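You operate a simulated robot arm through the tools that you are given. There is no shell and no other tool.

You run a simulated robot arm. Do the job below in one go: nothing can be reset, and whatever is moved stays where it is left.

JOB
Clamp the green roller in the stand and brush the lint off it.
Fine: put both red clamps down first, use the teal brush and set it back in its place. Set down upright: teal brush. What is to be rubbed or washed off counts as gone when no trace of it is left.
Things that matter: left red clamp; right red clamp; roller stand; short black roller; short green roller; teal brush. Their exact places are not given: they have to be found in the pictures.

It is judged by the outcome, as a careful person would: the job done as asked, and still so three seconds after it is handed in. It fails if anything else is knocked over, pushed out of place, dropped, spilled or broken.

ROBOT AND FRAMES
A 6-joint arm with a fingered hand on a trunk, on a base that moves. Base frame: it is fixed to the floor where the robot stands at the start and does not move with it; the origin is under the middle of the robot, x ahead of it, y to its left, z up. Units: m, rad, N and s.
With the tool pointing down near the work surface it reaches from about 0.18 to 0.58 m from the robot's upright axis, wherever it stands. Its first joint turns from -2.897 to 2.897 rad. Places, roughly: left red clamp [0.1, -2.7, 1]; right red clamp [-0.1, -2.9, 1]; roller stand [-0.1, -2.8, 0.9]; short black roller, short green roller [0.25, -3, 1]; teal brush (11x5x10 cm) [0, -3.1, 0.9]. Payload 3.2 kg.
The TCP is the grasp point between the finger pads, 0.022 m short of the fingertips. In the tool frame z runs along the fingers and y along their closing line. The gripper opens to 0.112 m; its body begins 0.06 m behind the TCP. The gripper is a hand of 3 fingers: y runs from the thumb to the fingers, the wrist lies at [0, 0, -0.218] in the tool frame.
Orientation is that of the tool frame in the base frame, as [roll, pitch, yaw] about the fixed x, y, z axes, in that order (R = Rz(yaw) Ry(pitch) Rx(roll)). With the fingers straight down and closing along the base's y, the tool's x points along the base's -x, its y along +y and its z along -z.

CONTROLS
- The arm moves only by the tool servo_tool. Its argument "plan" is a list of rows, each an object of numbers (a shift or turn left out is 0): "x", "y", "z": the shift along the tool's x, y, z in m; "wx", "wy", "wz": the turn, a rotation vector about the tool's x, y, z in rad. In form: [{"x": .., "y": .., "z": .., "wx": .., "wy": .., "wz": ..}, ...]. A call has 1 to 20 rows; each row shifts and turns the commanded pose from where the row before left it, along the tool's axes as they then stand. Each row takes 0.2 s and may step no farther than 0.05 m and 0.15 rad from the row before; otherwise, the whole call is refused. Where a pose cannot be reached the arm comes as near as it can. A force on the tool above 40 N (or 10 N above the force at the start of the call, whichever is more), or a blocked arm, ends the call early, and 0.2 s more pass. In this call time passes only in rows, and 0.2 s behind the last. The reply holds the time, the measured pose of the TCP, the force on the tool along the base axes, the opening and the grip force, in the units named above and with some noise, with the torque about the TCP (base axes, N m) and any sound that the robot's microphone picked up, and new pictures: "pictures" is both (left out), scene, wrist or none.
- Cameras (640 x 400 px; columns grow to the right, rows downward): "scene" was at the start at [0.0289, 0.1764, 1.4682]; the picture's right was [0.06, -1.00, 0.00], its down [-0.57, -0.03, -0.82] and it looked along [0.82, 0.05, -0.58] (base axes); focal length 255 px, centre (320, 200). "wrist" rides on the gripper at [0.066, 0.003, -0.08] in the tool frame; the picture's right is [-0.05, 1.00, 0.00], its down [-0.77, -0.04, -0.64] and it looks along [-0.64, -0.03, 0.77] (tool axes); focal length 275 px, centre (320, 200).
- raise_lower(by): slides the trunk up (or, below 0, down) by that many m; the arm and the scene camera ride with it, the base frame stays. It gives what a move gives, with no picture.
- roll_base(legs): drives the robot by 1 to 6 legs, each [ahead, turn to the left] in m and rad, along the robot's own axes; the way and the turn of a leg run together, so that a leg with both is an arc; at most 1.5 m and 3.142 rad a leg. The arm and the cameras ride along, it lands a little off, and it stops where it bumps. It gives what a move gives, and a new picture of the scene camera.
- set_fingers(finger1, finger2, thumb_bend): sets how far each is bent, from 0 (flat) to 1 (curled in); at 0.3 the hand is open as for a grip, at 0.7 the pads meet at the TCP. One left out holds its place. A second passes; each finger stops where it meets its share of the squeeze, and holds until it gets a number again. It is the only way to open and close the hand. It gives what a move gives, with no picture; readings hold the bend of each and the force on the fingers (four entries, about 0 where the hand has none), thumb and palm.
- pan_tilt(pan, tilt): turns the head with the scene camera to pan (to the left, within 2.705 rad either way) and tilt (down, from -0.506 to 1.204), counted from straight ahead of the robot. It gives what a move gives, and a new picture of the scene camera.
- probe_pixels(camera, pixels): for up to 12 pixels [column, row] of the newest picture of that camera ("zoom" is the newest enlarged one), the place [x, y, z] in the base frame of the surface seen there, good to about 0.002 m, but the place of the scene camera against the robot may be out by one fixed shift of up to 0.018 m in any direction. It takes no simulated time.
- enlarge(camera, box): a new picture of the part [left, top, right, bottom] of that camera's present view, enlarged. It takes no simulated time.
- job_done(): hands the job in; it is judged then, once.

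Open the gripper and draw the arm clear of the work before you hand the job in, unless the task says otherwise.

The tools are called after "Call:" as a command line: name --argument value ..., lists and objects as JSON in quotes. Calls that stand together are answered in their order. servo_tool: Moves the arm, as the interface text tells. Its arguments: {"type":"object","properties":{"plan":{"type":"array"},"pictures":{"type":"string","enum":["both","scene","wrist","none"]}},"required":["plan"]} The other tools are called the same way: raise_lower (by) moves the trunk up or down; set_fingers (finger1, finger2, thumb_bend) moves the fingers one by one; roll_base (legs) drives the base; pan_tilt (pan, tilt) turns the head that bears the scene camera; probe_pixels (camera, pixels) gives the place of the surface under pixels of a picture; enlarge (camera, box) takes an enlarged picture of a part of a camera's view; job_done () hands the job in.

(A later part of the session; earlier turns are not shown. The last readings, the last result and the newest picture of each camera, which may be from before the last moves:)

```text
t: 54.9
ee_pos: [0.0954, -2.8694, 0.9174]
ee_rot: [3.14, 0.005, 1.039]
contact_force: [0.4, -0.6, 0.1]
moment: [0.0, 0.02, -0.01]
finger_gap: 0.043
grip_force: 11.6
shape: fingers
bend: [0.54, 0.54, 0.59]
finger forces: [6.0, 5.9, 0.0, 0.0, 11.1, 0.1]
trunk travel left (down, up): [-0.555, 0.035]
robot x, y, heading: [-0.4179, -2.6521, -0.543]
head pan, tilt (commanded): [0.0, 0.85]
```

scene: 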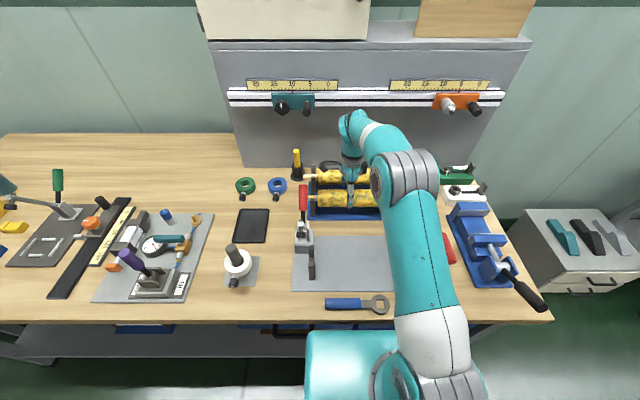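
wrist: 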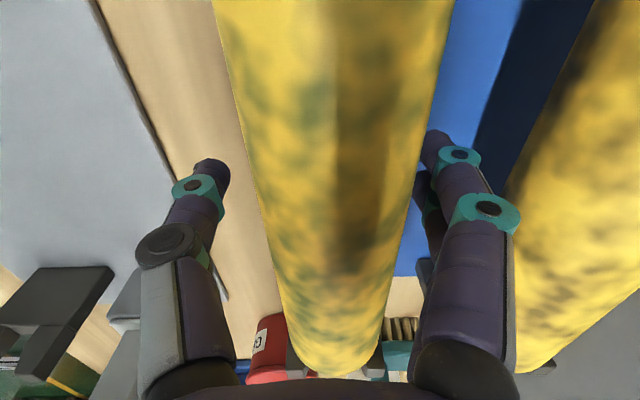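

The grip is 11.6 N with balanced forces. I squeeze a bit more and then lift 0.03 m as a test.

Call:
set_fingers --finger1 0.72 --finger2 0.72 --thumb_bend 0.72

Call:
servo_tool --plan '[{"z": -0.01}, {"z": -0.02}, {"z": -0.02}]' --pictures "both"

```text
t: 55.9
ee_pos: [0.0961, -2.869, 0.9166]
ee_rot: [3.139, 0.005, 1.041]
contact_force: [0.0, 0.7, 0.8]
moment: [0.05, 0.03, -0.03]
finger_gap: 0.0415
grip_force: 19.9
shape: fingers
bend: [0.54, 0.54, 0.63]
finger forces: [9.9, 9.9, 0.1, 0.1, 19.7, 0.0]
trunk travel left (down, up): [-0.555, 0.035]
robot x, y, heading: [-0.415, -2.6552, -0.54]
head pan, tilt (commanded): [0.0, 0.85]
```

```text
t: 56.7
ee_pos: [0.0955, -2.8678, 0.9697]
ee_rot: [3.141, 0.005, 1.04]
contact_force: [-0.4, 0.6, -4.8]
moment: [0.05, 0.02, 0.0]
finger_gap: 0.0414
grip_force: 19.6
shape: fingers
bend: [0.54, 0.54, 0.63]
finger forces: [9.7, 10.0, 0.0, 0.0, 19.7, 0.0]
trunk travel left (down, up): [-0.555, 0.035]
robot x, y, heading: [-0.4179, -2.6505, -0.543]
head pan, tilt (commanded): [0.0, 0.85]
```

scene: 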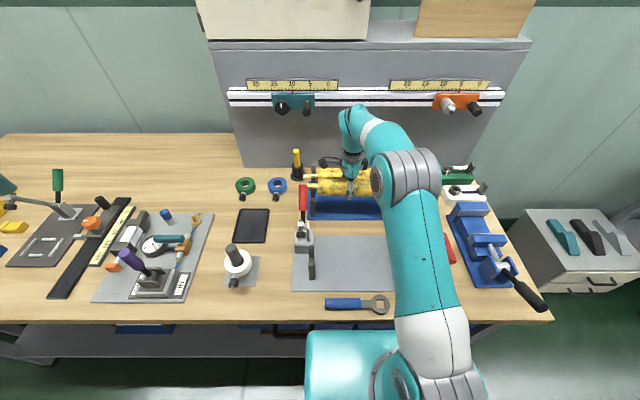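
wrist: 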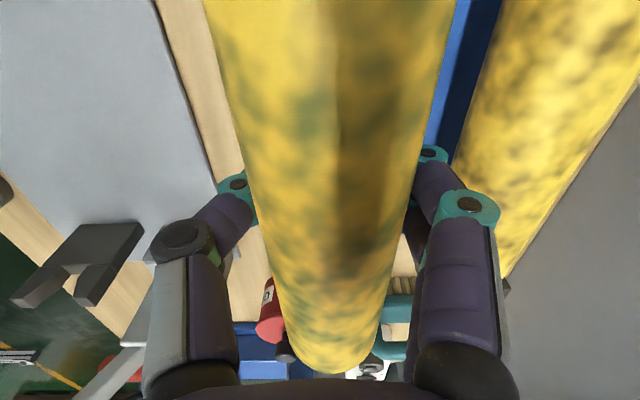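

The roller is up, weighing about 5 N, and level in the hand. I raise it above the handle tops (about 1.05) and carry it back toward me at z ≈ 1.12, to a place in front of the pads.

Call:
servo_tool --plan '[{"z": -0.04}, {"z": -0.04}, {"z": -0.04, "y": -0.01}, {"z": -0.03, "y": -0.01}, {"y": -0.04}, {"y": -0.04}, {"y": -0.04}, {"y": -0.04}, {"y": -0.04}, {"y": -0.04}, {"y": -0.01, "wz": 0.023}]' --pictures "both"

```text
t: 59.1
ee_pos: [-0.1369, -2.7311, 1.1176]
ee_rot: [3.14, 0.005, 1.017]
contact_force: [-0.8, -0.8, -4.3]
moment: [0.04, -0.02, 0.02]
finger_gap: 0.0405
grip_force: 19.1
shape: fingers
bend: [0.55, 0.55, 0.64]
finger forces: [9.3, 10.0, 0.0, 0.0, 19.1, 0.1]
trunk travel left (down, up): [-0.555, 0.035]
robot x, y, heading: [-0.4182, -2.6543, -0.546]
head pan, tilt (commanded): [0.0, 0.85]
```

scene: 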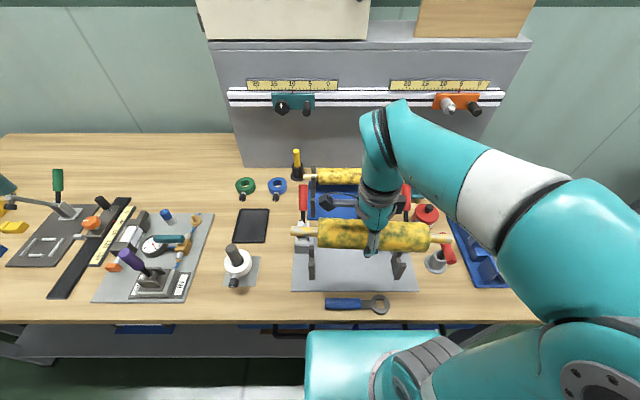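
wrist: 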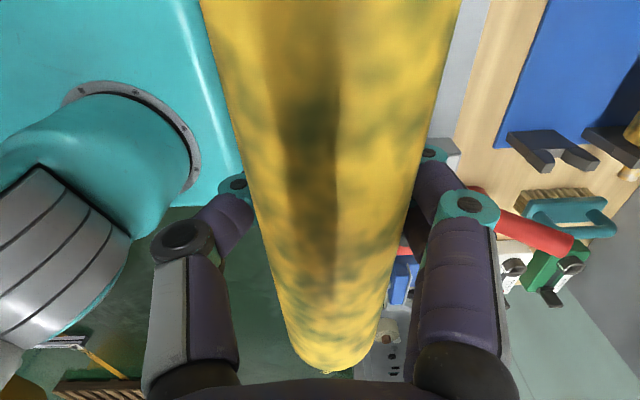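

The roller is now held at u ≈ 1.335, z = 1.118, above and in front of the cradles. I enlarge the scene view to measure the axle ends and both cradles in the same frame.

Call:
enlarge --camera "scene" --box '[280, 175, 470, 294]'

Call:
probe_pixels --camera "scene" --pixels '[[293, 231], [315, 233], [320, 232], [427, 238], [432, 238], [448, 238], [311, 250], [311, 270], [402, 258], [397, 270], [304, 225], [405, 222]]'

```text
3.36 times, centred on (375, 234) of scene
```

zoom: 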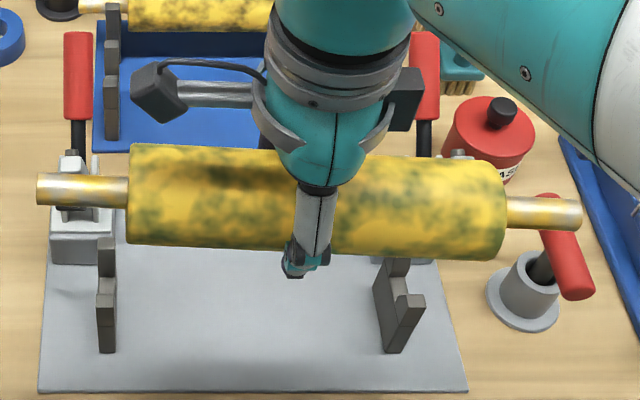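

```text
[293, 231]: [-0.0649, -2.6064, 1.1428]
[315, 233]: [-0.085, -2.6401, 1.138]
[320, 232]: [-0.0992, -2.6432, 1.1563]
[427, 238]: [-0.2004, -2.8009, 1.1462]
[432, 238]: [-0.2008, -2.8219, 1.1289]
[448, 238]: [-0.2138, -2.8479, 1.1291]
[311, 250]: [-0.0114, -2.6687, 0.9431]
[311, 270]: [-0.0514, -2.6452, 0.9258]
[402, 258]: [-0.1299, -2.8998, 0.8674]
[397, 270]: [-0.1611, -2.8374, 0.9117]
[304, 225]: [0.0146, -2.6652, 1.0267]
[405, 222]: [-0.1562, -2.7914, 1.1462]
```

The roller looks parallel to the stand but its right end droops about 0.014 m over its length. I probe the body ends and the cradle faces more finely to set the sideways centring.

Call:
probe_pixels --camera "zoom" --pixels '[[133, 200], [137, 230], [500, 215], [496, 245], [388, 300], [385, 320], [410, 320], [398, 268], [106, 250], [106, 300], [112, 310], [97, 320]]'

Call:
probe_pixels --camera "zoom" --pixels '[[40, 178], [40, 190], [120, 180], [120, 195], [512, 203], [512, 215], [575, 205], [575, 215], [100, 240], [116, 240], [98, 285], [116, 285]]'

```text
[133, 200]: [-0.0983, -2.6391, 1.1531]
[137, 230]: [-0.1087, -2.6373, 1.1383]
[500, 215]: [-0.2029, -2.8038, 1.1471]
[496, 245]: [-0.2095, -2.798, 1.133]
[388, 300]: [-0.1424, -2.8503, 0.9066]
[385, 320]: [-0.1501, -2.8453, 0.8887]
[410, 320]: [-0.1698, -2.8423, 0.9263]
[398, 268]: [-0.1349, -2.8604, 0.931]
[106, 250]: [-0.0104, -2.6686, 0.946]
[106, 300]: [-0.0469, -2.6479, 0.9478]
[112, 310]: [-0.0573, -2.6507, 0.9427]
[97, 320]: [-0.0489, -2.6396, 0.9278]
```

```text
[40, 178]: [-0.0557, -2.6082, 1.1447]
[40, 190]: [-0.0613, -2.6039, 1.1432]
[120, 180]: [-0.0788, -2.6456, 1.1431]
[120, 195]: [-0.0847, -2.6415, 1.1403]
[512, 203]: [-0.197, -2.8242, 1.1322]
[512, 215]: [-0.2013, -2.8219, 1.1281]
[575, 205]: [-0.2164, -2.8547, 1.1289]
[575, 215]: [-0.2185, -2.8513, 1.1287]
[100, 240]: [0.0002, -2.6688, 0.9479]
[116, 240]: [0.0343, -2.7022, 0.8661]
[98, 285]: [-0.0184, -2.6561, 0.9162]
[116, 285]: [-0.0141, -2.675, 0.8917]
```

In the scene frame the body's centre is within 2 mm of the stand's centre, the axle is about 17.5 mm thick and the roller needs about 0.05 m forward to the slots. I level the roller with wy = -0.045, shift 2 mm left and lower it to z ≈ 0.965, in front of the pads.

Call:
servo_tool --plan '[{"wy": -0.045, "x": 0.002}, {"z": 0.03}, {"z": 0.03}, {"z": 0.03}, {"z": 0.03}, {"z": 0.02}]' --pictures "both"

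Call:
enlarge --camera "scene" --box '[280, 205, 440, 305]'

```text
t: 60.5
ee_pos: [-0.1391, -2.7361, 0.9787]
ee_rot: [3.14, 0.048, 1.019]
contact_force: [-0.3, -0.9, -4.4]
moment: [0.03, -0.01, 0.04]
finger_gap: 0.0401
grip_force: 19.3
shape: fingers
bend: [0.56, 0.55, 0.64]
finger forces: [9.4, 9.8, 0.0, 0.0, 18.9, 0.0]
trunk travel left (down, up): [-0.555, 0.035]
robot x, y, heading: [-0.4153, -2.6521, -0.542]
head pan, tilt (commanded): [0.0, 0.85]
```

scene: 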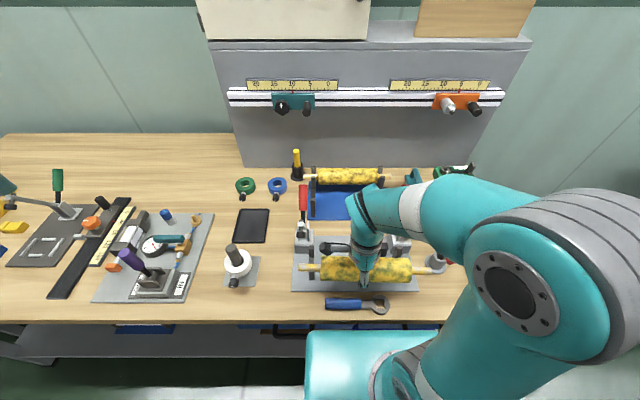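
wrist: 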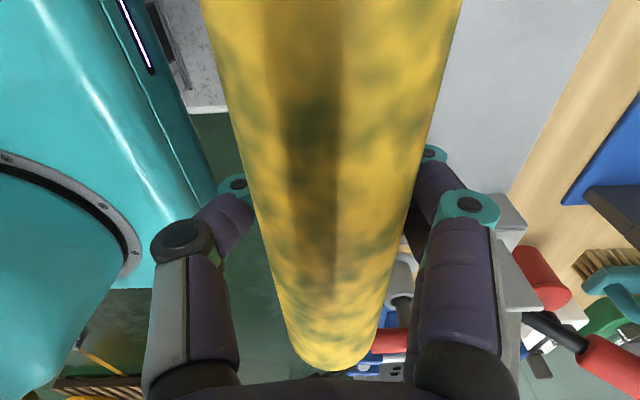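

```text
4.00 times, centred on (360, 255) of scene
```

zoom: 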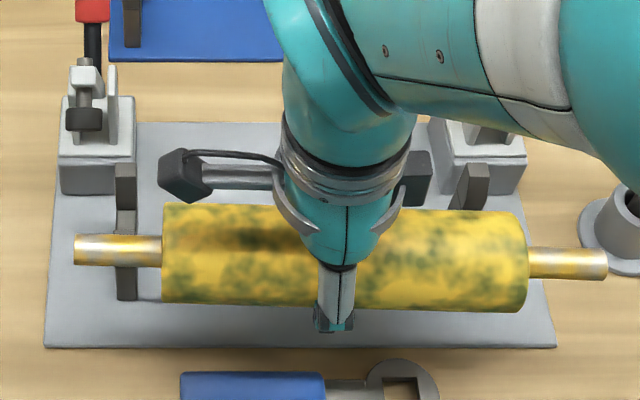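

Lowering along the slightly tilted axis shifted the roller about 6 mm to the right. I probe axle, body ends and slots again before correcting.

Call:
probe_pixels --camera "zoom" --pixels '[[80, 240], [80, 252], [150, 242], [150, 255], [540, 253], [540, 266], [600, 256], [600, 268], [168, 250], [522, 262], [126, 172], [126, 215]]'

Call:
probe_pixels --camera "zoom" --pixels '[[475, 175], [465, 180], [480, 195], [132, 180], [120, 180], [126, 190], [126, 200], [126, 220], [126, 228], [486, 172], [462, 195], [85, 130]]'

```text
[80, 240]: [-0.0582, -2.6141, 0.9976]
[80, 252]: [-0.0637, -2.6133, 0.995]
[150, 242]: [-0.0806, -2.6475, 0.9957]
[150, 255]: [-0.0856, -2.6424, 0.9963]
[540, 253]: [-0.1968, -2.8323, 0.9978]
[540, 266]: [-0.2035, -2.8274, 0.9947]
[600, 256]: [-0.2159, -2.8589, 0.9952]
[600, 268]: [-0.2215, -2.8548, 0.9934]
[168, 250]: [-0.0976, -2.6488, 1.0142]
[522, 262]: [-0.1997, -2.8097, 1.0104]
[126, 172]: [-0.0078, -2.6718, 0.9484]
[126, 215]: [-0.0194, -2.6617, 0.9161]
```

```text
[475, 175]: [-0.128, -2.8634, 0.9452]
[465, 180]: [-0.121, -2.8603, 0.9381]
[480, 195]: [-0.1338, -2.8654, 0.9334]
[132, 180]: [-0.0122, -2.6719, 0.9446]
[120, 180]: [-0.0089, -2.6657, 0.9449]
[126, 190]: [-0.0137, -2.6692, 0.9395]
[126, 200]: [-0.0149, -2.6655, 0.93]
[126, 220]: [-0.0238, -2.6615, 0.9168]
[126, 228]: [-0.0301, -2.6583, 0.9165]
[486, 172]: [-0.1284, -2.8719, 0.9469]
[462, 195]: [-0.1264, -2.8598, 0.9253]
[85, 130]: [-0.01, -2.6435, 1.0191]
```

The roller is level now. In the scene frame the slot bottom is centred near u = 1.3865 and the axle axis is at 1.3375, so I go down 15 mm, then 49 mm forward and about 7 mm left, under the pads and over the slots.

Call:
servo_tool --plan '[{"z": 0.015, "x": 0.0007}, {"y": 0.016, "x": 0.003}, {"y": 0.016, "x": 0.0025}, {"y": 0.017, "x": 0.002}]' --pictures "both"

Call:
enlarge --camera "scene" --box '[280, 205, 440, 305]'

```text
t: 61.5
ee_pos: [-0.094, -2.7545, 0.9613]
ee_rot: [3.139, 0.049, 1.018]
contact_force: [-0.3, -0.5, -3.7]
moment: [0.0, -0.02, 0.01]
finger_gap: 0.04
grip_force: 19.2
shape: fingers
bend: [0.56, 0.55, 0.64]
finger forces: [9.1, 9.9, 0.1, 0.0, 18.9, 0.0]
trunk travel left (down, up): [-0.555, 0.035]
robot x, y, heading: [-0.4161, -2.6514, -0.539]
head pan, tilt (commanded): [0.0, 0.85]
```

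scene: 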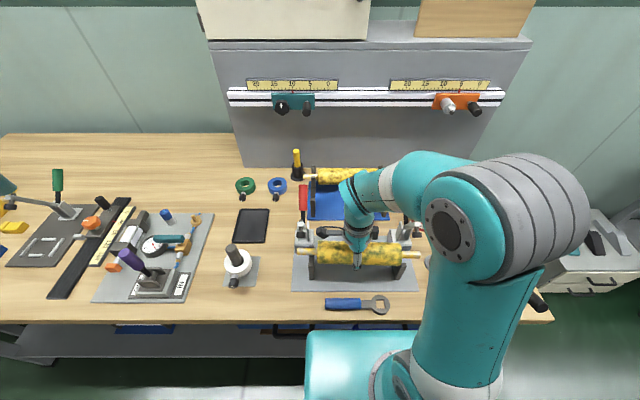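
wrist: 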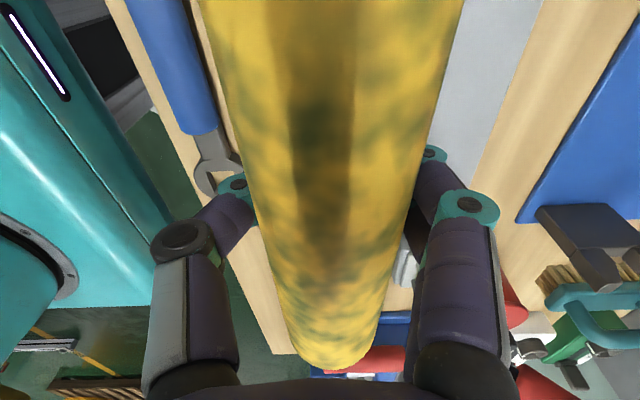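

```text
4.00 times, centred on (360, 255) of scene
```

zoom: 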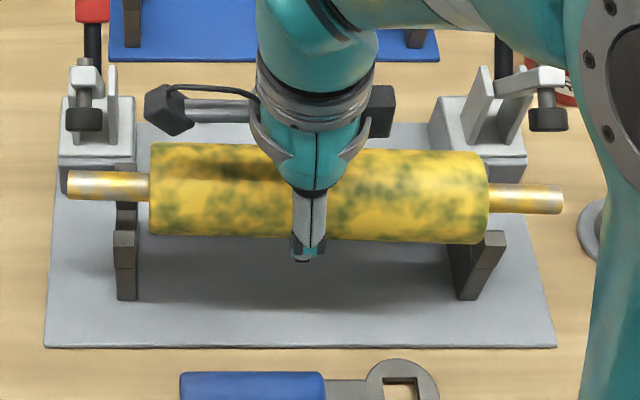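

The axle now lies over the cradles, just below the pads. I probe the axle, the body ends and the front prongs to verify the alignment with the slots before lowering.

Call:
probe_pixels --camera "zoom" --pixels '[[140, 178], [140, 187], [140, 195], [500, 190], [500, 198], [500, 206], [125, 232], [125, 240], [125, 250], [495, 235], [490, 245], [468, 262]]'

Call:
probe_pixels --camera "zoom" --pixels '[[72, 185], [558, 199], [155, 190], [484, 200], [125, 210], [125, 220], [125, 226], [125, 205], [116, 240], [135, 240], [500, 240], [480, 240]]'

```text
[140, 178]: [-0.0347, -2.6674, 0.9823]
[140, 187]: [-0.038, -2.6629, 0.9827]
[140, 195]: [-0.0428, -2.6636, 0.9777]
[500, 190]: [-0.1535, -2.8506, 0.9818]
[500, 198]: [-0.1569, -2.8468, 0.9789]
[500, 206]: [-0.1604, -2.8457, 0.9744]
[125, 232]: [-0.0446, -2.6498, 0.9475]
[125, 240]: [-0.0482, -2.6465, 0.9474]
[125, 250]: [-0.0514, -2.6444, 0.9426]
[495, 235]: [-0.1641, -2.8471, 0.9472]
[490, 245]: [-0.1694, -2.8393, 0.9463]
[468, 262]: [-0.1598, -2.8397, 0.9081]
```

```text
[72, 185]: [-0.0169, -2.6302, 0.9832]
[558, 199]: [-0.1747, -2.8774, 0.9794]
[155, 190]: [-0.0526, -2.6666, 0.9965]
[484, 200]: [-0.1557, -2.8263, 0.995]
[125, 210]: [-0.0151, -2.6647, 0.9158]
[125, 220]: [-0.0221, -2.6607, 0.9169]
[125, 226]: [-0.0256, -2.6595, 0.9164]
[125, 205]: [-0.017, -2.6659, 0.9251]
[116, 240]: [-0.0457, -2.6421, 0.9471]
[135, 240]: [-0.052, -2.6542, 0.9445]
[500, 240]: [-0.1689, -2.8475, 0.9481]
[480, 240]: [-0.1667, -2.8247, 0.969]
```

The slots look centred at u ≈ 1.390 (left) and 1.394 (right), while the axle is near 1.3865 and 1.383, so a small yaw and forward correction may be needed. I zoom in on each end to measure better.

Call:
enlarge --camera "scene" --box '[290, 230, 330, 282]'

Call:
probe_pixels --camera "zoom" --pixels '[[200, 180], [250, 180], [200, 192], [250, 192], [285, 186], [175, 186], [260, 275], [260, 285], [260, 295], [260, 262], [260, 240], [260, 225]]'

Call:
enlarge --camera "scene" --box '[385, 230, 425, 282]'

Call:
probe_pixels --camera "zoom" --pixels '[[330, 195], [360, 195], [390, 195], [330, 205], [360, 205], [390, 205], [420, 200], [330, 215], [300, 275], [300, 300], [280, 290], [310, 290]]'

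```text
7.69 times, centred on (310, 256) of scene
```

zoom: 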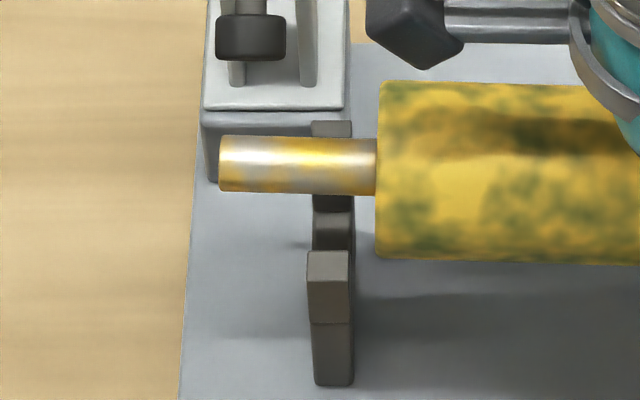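

```text
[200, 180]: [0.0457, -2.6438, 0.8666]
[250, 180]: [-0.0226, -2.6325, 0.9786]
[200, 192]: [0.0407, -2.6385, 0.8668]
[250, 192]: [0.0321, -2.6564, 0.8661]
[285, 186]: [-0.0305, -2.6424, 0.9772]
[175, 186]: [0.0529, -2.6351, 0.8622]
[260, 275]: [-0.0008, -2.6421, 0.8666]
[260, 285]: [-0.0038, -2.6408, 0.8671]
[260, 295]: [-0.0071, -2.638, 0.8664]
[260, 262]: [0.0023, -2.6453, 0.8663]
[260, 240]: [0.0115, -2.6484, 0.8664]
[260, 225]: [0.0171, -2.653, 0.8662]
```

```text
7.69 times, centred on (405, 256) of scene
```

zoom: 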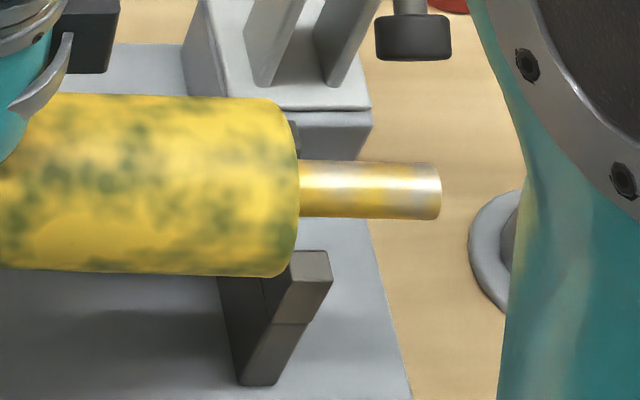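

```text
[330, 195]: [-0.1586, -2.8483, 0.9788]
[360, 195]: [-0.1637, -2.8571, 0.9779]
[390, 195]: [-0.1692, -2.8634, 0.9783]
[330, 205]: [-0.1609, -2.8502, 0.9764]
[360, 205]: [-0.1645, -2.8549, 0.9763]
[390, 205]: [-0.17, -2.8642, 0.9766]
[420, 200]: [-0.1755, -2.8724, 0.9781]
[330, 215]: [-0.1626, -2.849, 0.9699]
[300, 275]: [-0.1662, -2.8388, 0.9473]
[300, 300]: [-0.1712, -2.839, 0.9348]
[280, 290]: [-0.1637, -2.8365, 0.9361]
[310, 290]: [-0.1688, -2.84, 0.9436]
```

The axle needs about 0.025 rad of yaw and 8 mm forward to sit over both slots; sideways it is within 1 mm. I correct that and lower 0.03 m so the axle enters the slot mouths.

Call:
servo_tool --plan '[{"wz": -0.025, "y": 0.008}, {"z": 0.01, "x": 0.0005}, {"z": 0.01, "x": 0.0005}, {"z": 0.01, "x": 0.0005}]' --pictures "scene"

Call:
enlarge --camera "scene" --box '[280, 205, 440, 305]'

```text
t: 62.5
ee_pos: [-0.0861, -2.759, 0.934]
ee_rot: [-3.141, 0.049, 1.043]
contact_force: [0.4, 0.8, -3.4]
moment: [0.0, -0.02, -0.01]
finger_gap: 0.0401
grip_force: 18.5
shape: fingers
bend: [0.56, 0.55, 0.64]
finger forces: [9.2, 9.7, 0.1, 0.0, 18.9, 0.1]
trunk travel left (down, up): [-0.555, 0.035]
robot x, y, heading: [-0.4164, -2.6517, -0.545]
head pan, tilt (commanded): [0.0, 0.85]
```

scene: 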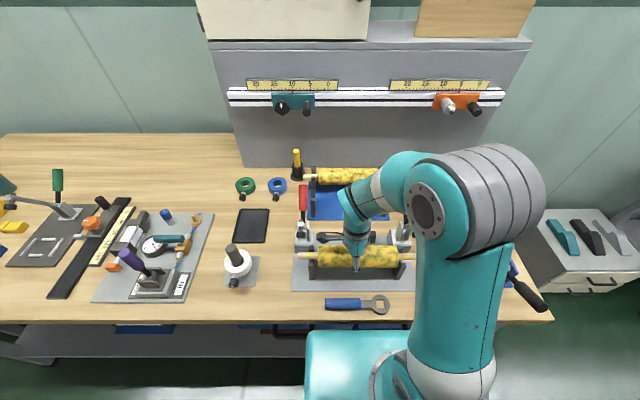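

```text
4.00 times, centred on (360, 255) of scene
```

zoom: 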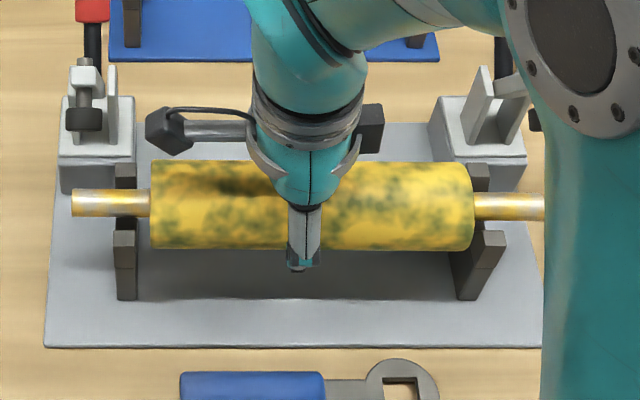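

The axle is now parallel and between the prongs on both sides (front prong edges at row 230, axle at rows 190-217). I lower the last 17 mm in small steps, watching the force.

Call:
servo_tool --plan '[{"z": 0.006, "x": 0.0003}, {"z": 0.005, "x": 0.0003}, {"z": 0.004, "x": 0.0002}, {"z": 0.003}]' --pictures "scene"

Call:
enlarge --camera "scene" --box '[280, 205, 440, 305]'

```text
t: 63.5
ee_pos: [-0.0878, -2.7585, 0.9142]
ee_rot: [3.14, 0.049, 1.042]
contact_force: [-0.1, -0.3, 0.8]
moment: [-0.03, -0.04, 0.01]
finger_gap: 0.0399
grip_force: 18.3
shape: fingers
bend: [0.56, 0.55, 0.64]
finger forces: [9.0, 9.2, 0.1, 0.0, 18.8, 0.1]
trunk travel left (down, up): [-0.555, 0.035]
robot x, y, heading: [-0.4193, -2.6541, -0.544]
head pan, tilt (commanded): [0.0, 0.85]
```

scene: 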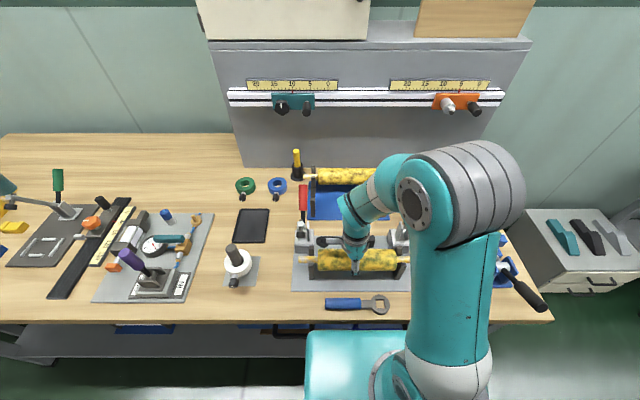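

```text
4.00 times, centred on (360, 255) of scene
```

zoom: 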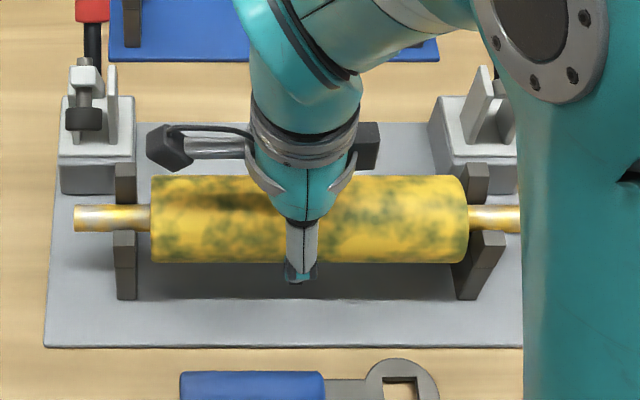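

The vertical force went from -3.4 N to about +0.8 N, so the cradles now carry the roller. I open the fingers to let it settle in the slots.

Call:
set_fingers --finger1 0.42 --finger2 0.42 --thumb_bend 0.46

Call:
enlarge --camera "scene" --box '[280, 205, 440, 305]'

```text
t: 64.5
ee_pos: [-0.0882, -2.7588, 0.9146]
ee_rot: [3.139, 0.049, 1.043]
contact_force: [0.2, 0.0, -0.5]
moment: [0.03, 0.02, 0.0]
finger_gap: 0.0716
grip_force: 0.0
shape: fingers
bend: [0.42, 0.42, 0.46]
finger forces: [0.1, 0.0, 0.0, 0.0, 0.1, 0.0]
trunk travel left (down, up): [-0.555, 0.035]
robot x, y, heading: [-0.4165, -2.6547, -0.544]
head pan, tilt (commanded): [0.0, 0.85]
```

```text
4.00 times, centred on (360, 255) of scene
```

zoom: 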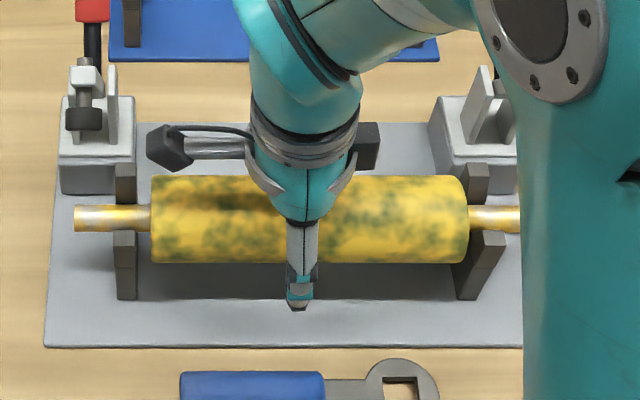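

The roller sits in both cradles, unmoved by the release. I raise the hand straight up and level it, then look at how the clamps are built.

Call:
servo_tool --plan '[{"z": -0.02}, {"z": -0.03}, {"z": -0.04}, {"z": -0.04}, {"z": -0.04}, {"z": -0.03, "wy": 0.047}]' --pictures "both"

```text
t: 65.9
ee_pos: [-0.0826, -2.7508, 1.1143]
ee_rot: [-3.141, 0.002, 1.041]
contact_force: [0.5, -0.4, 0.2]
moment: [-0.03, 0.01, -0.03]
finger_gap: 0.0717
grip_force: 0.1
shape: fingers
bend: [0.42, 0.42, 0.46]
finger forces: [0.0, 0.1, 0.1, 0.0, 0.0, 0.0]
trunk travel left (down, up): [-0.555, 0.035]
robot x, y, heading: [-0.4172, -2.6537, -0.547]
head pan, tilt (commanded): [0.0, 0.85]
```

scene: 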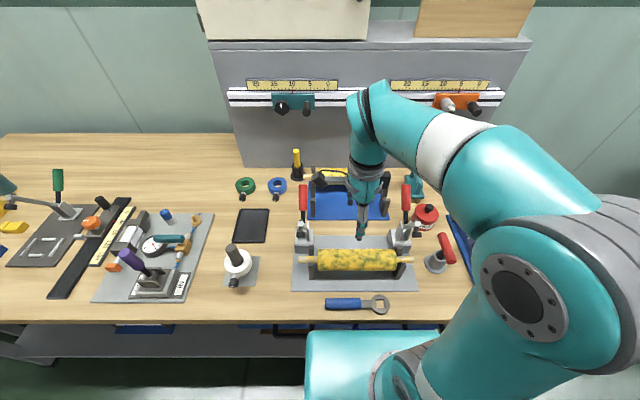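
wrist: 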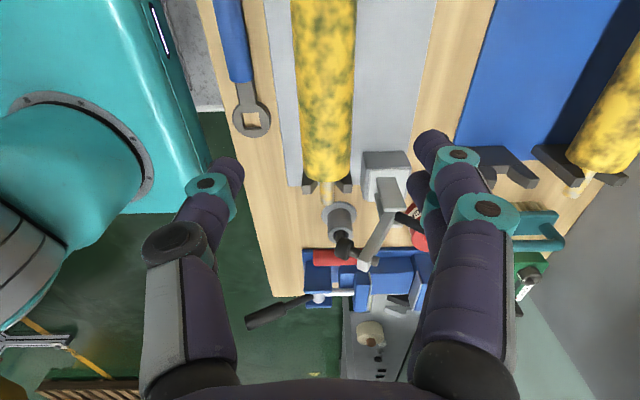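

The roller sits in the stand and the wrist camera gives a side view of the right clamp near (375,220). I enlarge it to understand the mechanism.

Call:
enlarge --camera "wrist" --box '[280, 130, 460, 300]'

Call:
enlarge --camera "scene" --box '[285, 175, 435, 285]'

```text
2.35 times, centred on (370, 215) of wrist
```

zoom: 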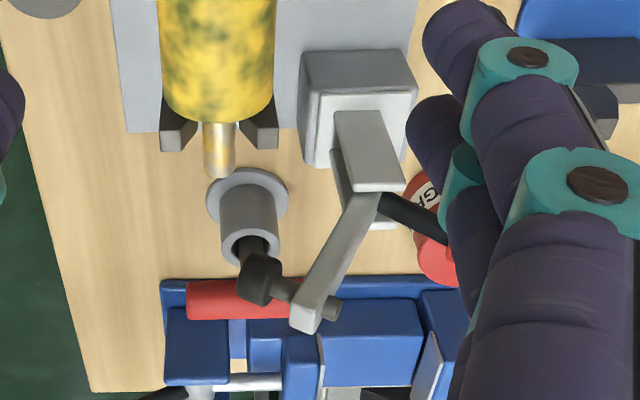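

```text
3.64 times, centred on (360, 230) of scene
```

zoom: 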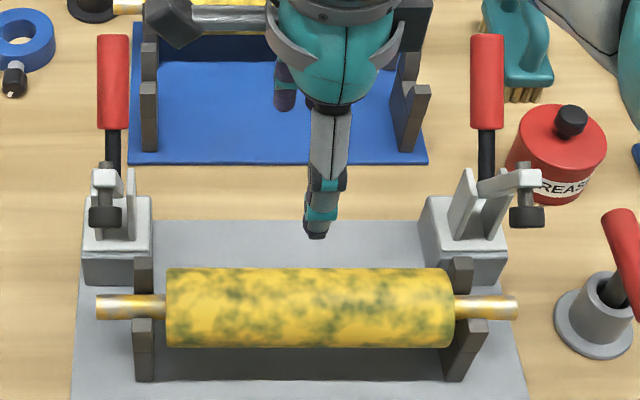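

The bar and the handle rod meet at a pivot at the top of the bracket plates. I probe along the right clamp's bar, pad and rod in this side view.

Call:
enlarge --camera "wrist" --box '[280, 130, 460, 300]'

Call:
probe_pixels --camera "zoom" --pixels '[[375, 150], [390, 185], [365, 220], [345, 250], [325, 290], [310, 305], [262, 265], [255, 285], [285, 290], [405, 215], [430, 230], [340, 130]]'

```text
2.35 times, centred on (370, 215) of wrist
```

zoom: 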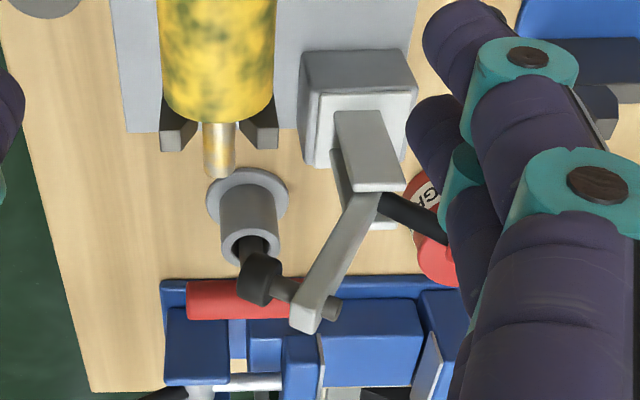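

```text
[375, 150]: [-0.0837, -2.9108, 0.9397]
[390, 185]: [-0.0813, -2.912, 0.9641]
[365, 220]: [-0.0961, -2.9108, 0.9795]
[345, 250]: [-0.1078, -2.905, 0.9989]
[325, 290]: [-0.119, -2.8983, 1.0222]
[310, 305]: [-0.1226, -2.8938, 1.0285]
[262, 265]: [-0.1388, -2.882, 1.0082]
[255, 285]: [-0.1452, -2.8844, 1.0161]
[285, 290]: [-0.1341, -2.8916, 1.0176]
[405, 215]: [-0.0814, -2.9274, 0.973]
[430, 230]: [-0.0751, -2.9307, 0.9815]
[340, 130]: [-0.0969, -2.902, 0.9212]
```

The right clamp's pivot is near u = 1.472, z = 0.967, and its bar stands at about 57° leaning toward me. I probe both red handles for their ends before planning the pull.

Call:
enlarge --camera "scene" --box '[285, 175, 435, 285]'

Call:
probe_pixels --camera "zoom" --pixels '[[113, 37], [113, 45], [113, 80], [113, 125], [113, 150], [100, 80], [126, 80], [487, 37], [487, 45], [487, 80], [487, 125], [487, 150]]'

```text
3.64 times, centred on (360, 230) of scene
```

zoom: 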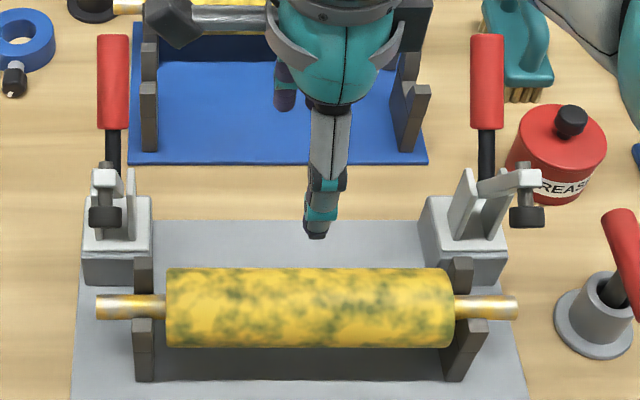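

```text
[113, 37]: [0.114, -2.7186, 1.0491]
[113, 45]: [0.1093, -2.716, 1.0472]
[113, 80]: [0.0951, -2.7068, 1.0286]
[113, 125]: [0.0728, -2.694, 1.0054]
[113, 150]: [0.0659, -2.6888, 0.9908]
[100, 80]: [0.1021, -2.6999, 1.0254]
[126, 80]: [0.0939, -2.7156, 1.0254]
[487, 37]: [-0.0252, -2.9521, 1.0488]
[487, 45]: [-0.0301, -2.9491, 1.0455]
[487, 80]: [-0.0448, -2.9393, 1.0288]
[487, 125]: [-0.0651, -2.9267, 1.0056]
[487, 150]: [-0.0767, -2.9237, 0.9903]
```

The handles run at about 42° up and back, with tops near u = 1.552, z = 1.035. I will hook the right handle with the two far fingers and pull it toward me, so I first move the hand above it at z = 1.11.

Call:
servo_tool --plan '[{"x": -0.03, "y": 0.029}, {"x": -0.03, "y": 0.029}, {"x": -0.03, "y": 0.029}, {"x": -0.03, "y": 0.029}, {"x": -0.03, "y": 0.029}]' --pictures "both"

```text
t: 67.1
ee_pos: [-0.0343, -2.9549, 1.1155]
ee_rot: [3.141, 0.003, 1.043]
contact_force: [-0.5, -1.0, 0.4]
moment: [-0.01, -0.02, -0.01]
finger_gap: 0.0719
grip_force: 0.1
shape: fingers
bend: [0.42, 0.42, 0.46]
finger forces: [0.1, 0.0, 0.0, 0.0, 0.0, 0.0]
trunk travel left (down, up): [-0.555, 0.035]
robot x, y, heading: [-0.418, -2.6556, -0.539]
head pan, tilt (commanded): [0.0, 0.85]
```

scene: 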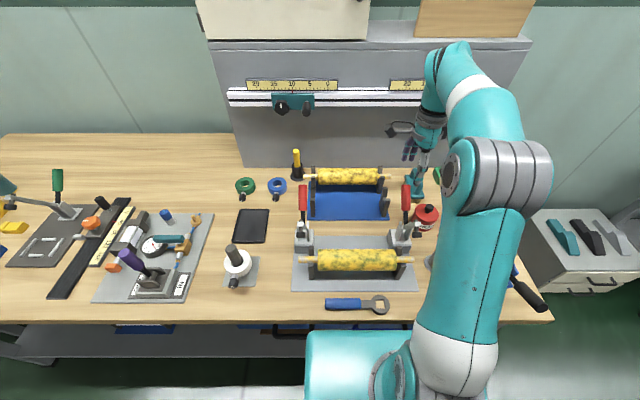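
wrist: 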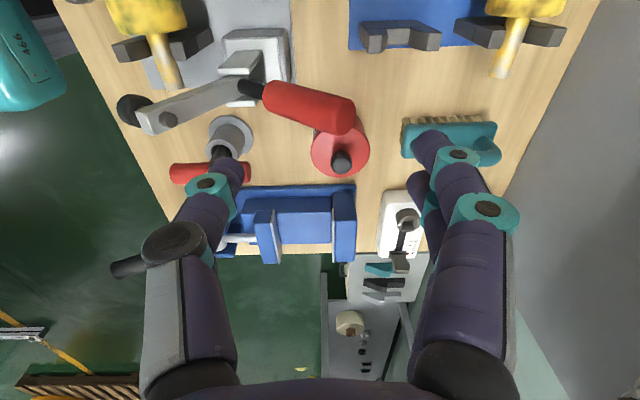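

This view shows the right clamp well: handle at (310,105), rod (250,88), bar to (150,118), pad (132,108). I probe those for an accurate side geometry.

Call:
probe_pixels --camera "wrist" --pixels '[[335, 115], [345, 108], [300, 100], [275, 92], [250, 88], [240, 88], [200, 100], [155, 118], [130, 108], [243, 60], [315, 130], [350, 125]]'

```text
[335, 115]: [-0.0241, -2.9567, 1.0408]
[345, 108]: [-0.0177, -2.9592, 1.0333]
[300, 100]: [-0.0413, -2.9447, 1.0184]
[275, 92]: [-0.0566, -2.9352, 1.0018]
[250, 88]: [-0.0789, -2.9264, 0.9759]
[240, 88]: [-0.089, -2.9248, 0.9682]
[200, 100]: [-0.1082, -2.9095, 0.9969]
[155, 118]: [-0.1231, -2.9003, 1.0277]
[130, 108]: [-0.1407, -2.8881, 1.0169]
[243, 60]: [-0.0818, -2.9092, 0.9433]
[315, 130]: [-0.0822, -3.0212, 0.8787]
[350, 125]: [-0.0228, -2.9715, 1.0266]
```

The handle lies at v = -2.52, exactly under the hand, with its end at u ≈ 1.56, so the far fingers will pass behind it. I open the thumb a little and lower 0.08 m, to z ≈ 1.035.

Call:
set_fingers --thumb_bend 0.37

Call:
servo_tool --plan '[{"z": 0.025}, {"z": 0.025}, {"z": 0.015}, {"z": 0.015}]' --pictures "both"

```text
t: 68.1
ee_pos: [-0.0342, -2.9545, 1.1153]
ee_rot: [3.14, 0.001, 1.041]
contact_force: [-0.2, -0.2, -0.5]
moment: [0.02, -0.02, -0.01]
finger_gap: 0.0846
grip_force: 0.1
shape: fingers
bend: [0.42, 0.42, 0.37]
finger forces: [0.0, 0.0, 0.0, 0.0, 0.0, 0.0]
trunk travel left (down, up): [-0.555, 0.035]
robot x, y, heading: [-0.4147, -2.6524, -0.544]
head pan, tilt (commanded): [0.0, 0.85]
```

```text
t: 69.1
ee_pos: [-0.0336, -2.954, 1.0332]
ee_rot: [3.14, 0.003, 1.041]
contact_force: [0.3, -0.1, -0.1]
moment: [0.0, -0.03, -0.01]
finger_gap: 0.0848
grip_force: 0.0
shape: fingers
bend: [0.42, 0.42, 0.37]
finger forces: [0.1, 0.1, 0.1, 0.0, 0.0, 0.0]
trunk travel left (down, up): [-0.555, 0.035]
robot x, y, heading: [-0.4187, -2.651, -0.544]
head pan, tilt (commanded): [0.0, 0.85]
```

scene: 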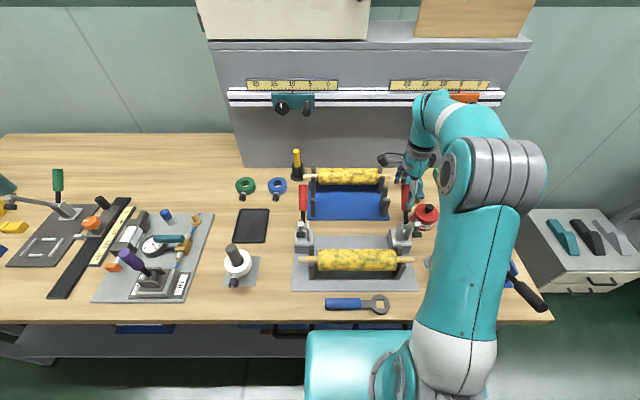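
wrist: 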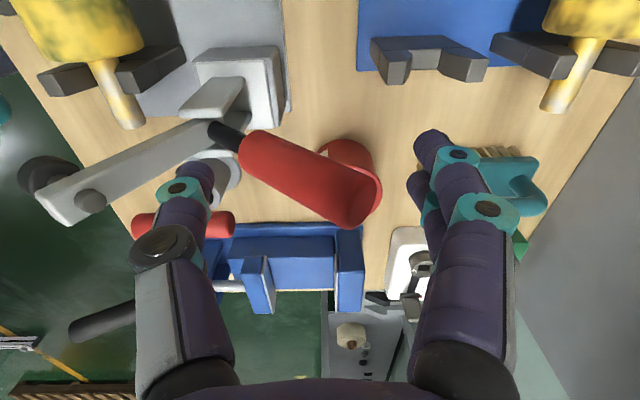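

The handle end at (355,210) lies between thumb and fingers. I start pulling toward me, 45 mm in small steps, rising slightly as the handle turns upright.

Call:
servo_tool --plan '[{"y": -0.012}, {"y": -0.012}, {"y": -0.01, "z": -0.002}, {"y": -0.01, "z": -0.002}]' --pictures "wrist"

```text
t: 70.1
ee_pos: [-0.07, -2.9317, 1.0401]
ee_rot: [3.14, 0.004, 1.044]
contact_force: [11.9, -6.6, 11.4]
moment: [-0.39, -0.58, 0.05]
finger_gap: 0.0937
grip_force: 8.0
shape: fingers
bend: [0.38, 0.33, 0.37]
finger forces: [5.2, 9.7, 0.0, 0.0, 0.0, 0.0]
trunk travel left (down, up): [-0.555, 0.035]
robot x, y, heading: [-0.4181, -2.6546, -0.546]
head pan, tilt (commanded): [0.0, 0.85]
```

wrist: 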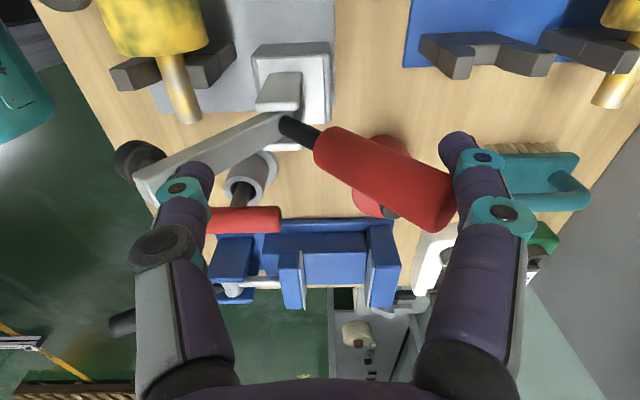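

The fingers press on the handle with about 14 N and give back a little. I probe the bar tip and the handle end to see whether the clamp has turned at all.

Call:
probe_pixels --camera "wrist" --pixels '[[145, 180], [130, 160], [230, 140], [290, 128], [340, 155], [440, 180], [430, 210], [415, 190]]'

```text
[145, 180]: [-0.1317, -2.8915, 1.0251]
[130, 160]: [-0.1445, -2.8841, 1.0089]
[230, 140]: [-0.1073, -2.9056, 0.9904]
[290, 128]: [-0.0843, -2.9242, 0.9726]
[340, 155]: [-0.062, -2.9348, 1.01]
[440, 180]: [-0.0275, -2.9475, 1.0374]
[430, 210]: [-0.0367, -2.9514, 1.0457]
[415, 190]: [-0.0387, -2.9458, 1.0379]
```

The handle end has moved about 1 cm and the bar tip has come forward and down, so the direction is right and the clamp just resists. I keep pulling.

Call:
servo_tool --plan '[{"y": -0.01, "z": -0.002}, {"y": -0.01, "z": -0.002}, {"y": -0.01, "z": -0.002}, {"y": -0.01, "z": -0.001}]' --pictures "wrist"

```text
t: 71.1
ee_pos: [-0.1039, -2.9105, 1.0483]
ee_rot: [3.137, 0.004, 1.043]
contact_force: [18.6, -4.9, 31.2]
moment: [-1.25, -1.75, 0.37]
finger_gap: 0.1028
grip_force: 15.2
shape: fingers
bend: [0.35, 0.22, 0.37]
finger forces: [10.8, 19.4, 0.0, 0.0, 0.1, 0.1]
trunk travel left (down, up): [-0.555, 0.035]
robot x, y, heading: [-0.4171, -2.6507, -0.542]
head pan, tilt (commanded): [0.0, 0.85]
```

wrist: 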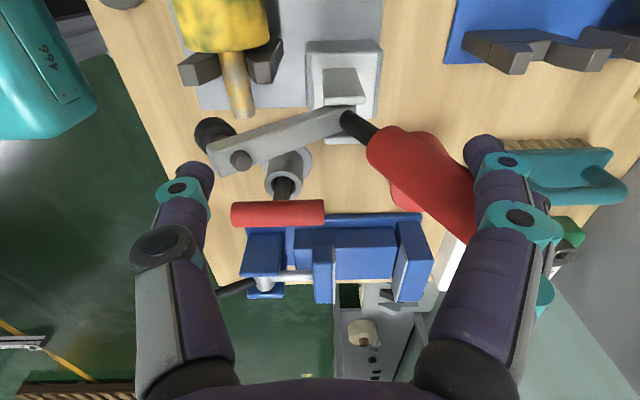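

The force has grown to about 36 N, mostly upward: the handle end is rising faster than the hand. I probe how far the lever has turned before going on.

Call:
probe_pixels --camera "wrist" --pixels '[[225, 155], [210, 130], [290, 130], [355, 122], [390, 150], [420, 170], [450, 190], [460, 220], [465, 180]]'

```text
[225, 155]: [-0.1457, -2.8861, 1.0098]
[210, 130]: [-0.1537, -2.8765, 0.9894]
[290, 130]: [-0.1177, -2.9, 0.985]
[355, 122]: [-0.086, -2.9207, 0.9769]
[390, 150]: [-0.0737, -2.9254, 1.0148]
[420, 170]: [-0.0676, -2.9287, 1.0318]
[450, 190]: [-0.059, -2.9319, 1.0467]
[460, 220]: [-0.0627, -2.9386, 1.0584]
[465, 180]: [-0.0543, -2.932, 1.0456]
```

The lever has turned from 42° to about 64° of tilt, with the bar at roughly 35°. I continue pulling along the arc, going up more per step so the hand follows the handle end.

Call:
servo_tool --plan '[{"z": -0.01}, {"y": -0.01, "z": -0.004}, {"y": -0.01, "z": -0.004}, {"y": -0.01, "z": -0.003}, {"y": -0.01, "z": -0.002}]' --pictures "wrist"

```text
t: 72.3
ee_pos: [-0.1403, -2.8903, 1.068]
ee_rot: [-3.14, 0.003, 1.041]
contact_force: [3.5, -1.6, -2.5]
moment: [0.04, 0.06, 0.03]
finger_gap: 0.0865
grip_force: 2.0
shape: fingers
bend: [0.41, 0.37, 0.37]
finger forces: [0.9, 2.9, 0.0, 0.0, 0.0, 0.0]
trunk travel left (down, up): [-0.555, 0.035]
robot x, y, heading: [-0.419, -2.6491, -0.54]
head pan, tilt (commanded): [0.0, 0.85]
```

wrist: 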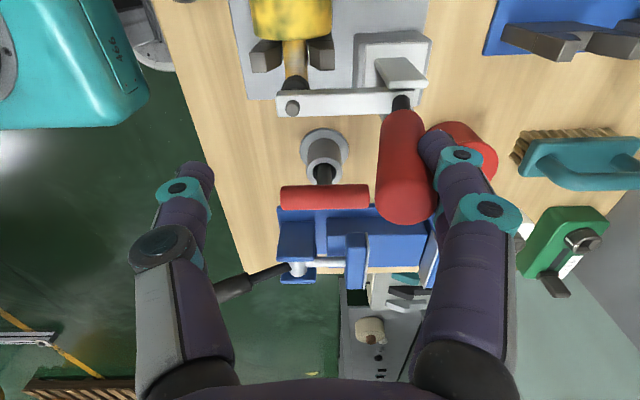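

The bar now lies over the axle at (345,100) with the pad at (293,83), the handle is upright and the force has fallen to about 4 N. I probe to see whether the pad really presses the axle.

Call:
enlarge --camera "wrist" --box '[230, 10, 450, 148]'

Call:
probe_pixels --camera "wrist" --pixels '[[285, 98], [350, 98], [405, 90], [293, 83], [297, 60], [297, 70], [402, 130], [402, 200], [402, 215], [292, 107]]'

```text
2.90 times, centred on (340, 79) of wrist
```

zoom: 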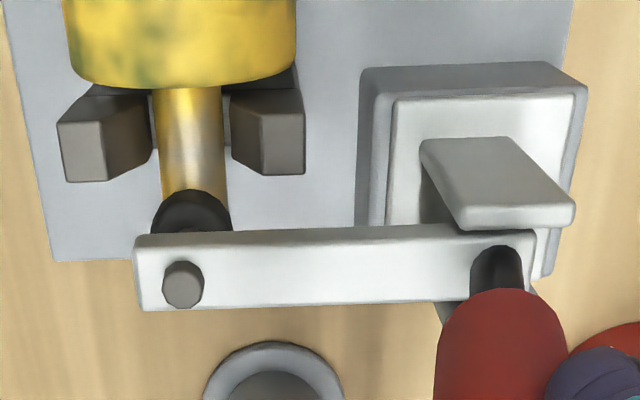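

```text
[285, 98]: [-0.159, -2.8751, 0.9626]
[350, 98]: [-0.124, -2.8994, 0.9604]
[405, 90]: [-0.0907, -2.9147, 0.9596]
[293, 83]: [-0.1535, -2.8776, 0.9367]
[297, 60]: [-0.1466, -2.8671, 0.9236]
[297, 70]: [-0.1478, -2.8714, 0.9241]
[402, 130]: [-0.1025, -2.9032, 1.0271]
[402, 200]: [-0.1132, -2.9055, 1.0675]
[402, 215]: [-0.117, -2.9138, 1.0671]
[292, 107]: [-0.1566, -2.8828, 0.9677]
```

The bar is level at z ≈ 0.96 and the pad sits on the axle, whose top is at 0.924. I pull 10 mm more to make sure the clamp is fully home.

Call:
servo_tool --plan '[{"y": -0.006}, {"y": -0.006}]' --pictures "wrist"

```text
t: 72.9
ee_pos: [-0.1486, -2.8858, 1.0683]
ee_rot: [-3.141, 0.003, 1.043]
contact_force: [13.2, -8.5, -7.1]
moment: [0.13, 0.16, 0.01]
finger_gap: 0.093
grip_force: 6.7
shape: fingers
bend: [0.36, 0.32, 0.37]
finger forces: [3.8, 9.8, 0.0, 0.0, 0.0, 0.0]
trunk travel left (down, up): [-0.555, 0.035]
robot x, y, heading: [-0.4141, -2.6509, -0.542]
head pan, tilt (commanded): [0.0, 0.85]
```

wrist: 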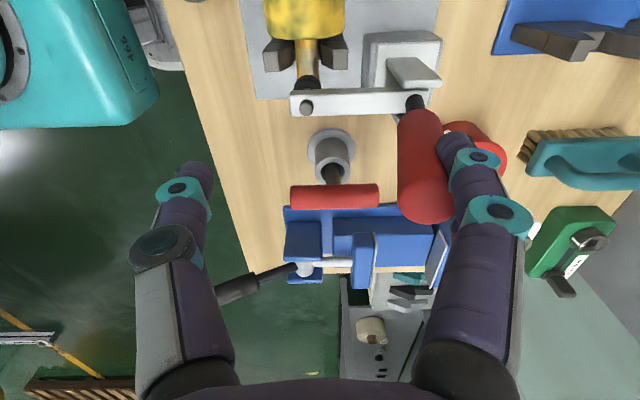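

The handle is at its stop: force rises to about 16 N and nothing turns. I back the fingers off the handle, raise the hand clear, and look from above.

Call:
servo_tool --plan '[{"y": 0.012}, {"y": 0.014}, {"z": -0.025}, {"z": -0.03}, {"z": -0.02}]' --pictures "both"

```text
t: 74.1
ee_pos: [-0.1288, -2.8974, 1.1436]
ee_rot: [-3.14, 0.004, 1.042]
contact_force: [0.0, 0.7, 1.1]
moment: [-0.01, -0.01, -0.01]
finger_gap: 0.0852
grip_force: 0.1
shape: fingers
bend: [0.42, 0.42, 0.37]
finger forces: [0.1, 0.1, 0.1, 0.1, 0.0, 0.1]
trunk travel left (down, up): [-0.555, 0.035]
robot x, y, heading: [-0.4143, -2.6553, -0.538]
head pan, tilt (commanded): [0.0, 0.85]
```

scene: 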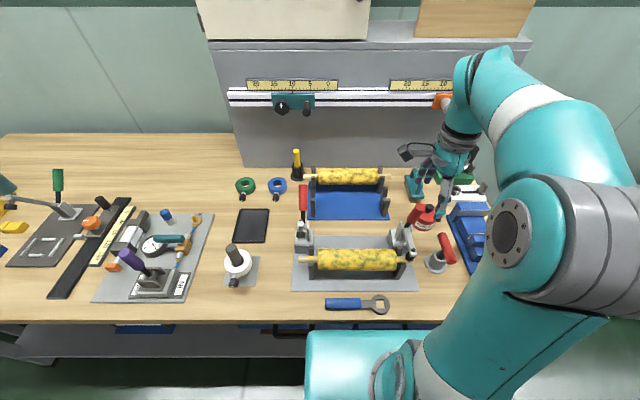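
wrist: 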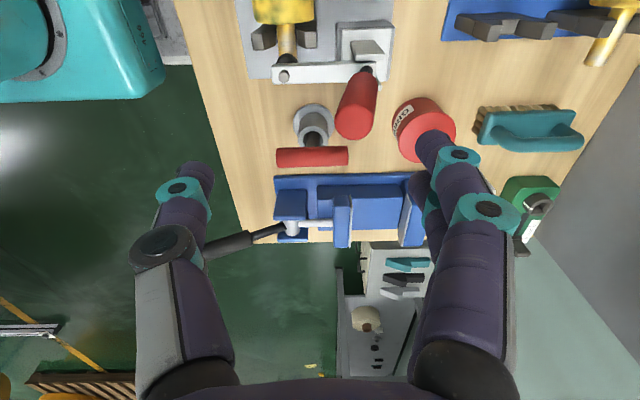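

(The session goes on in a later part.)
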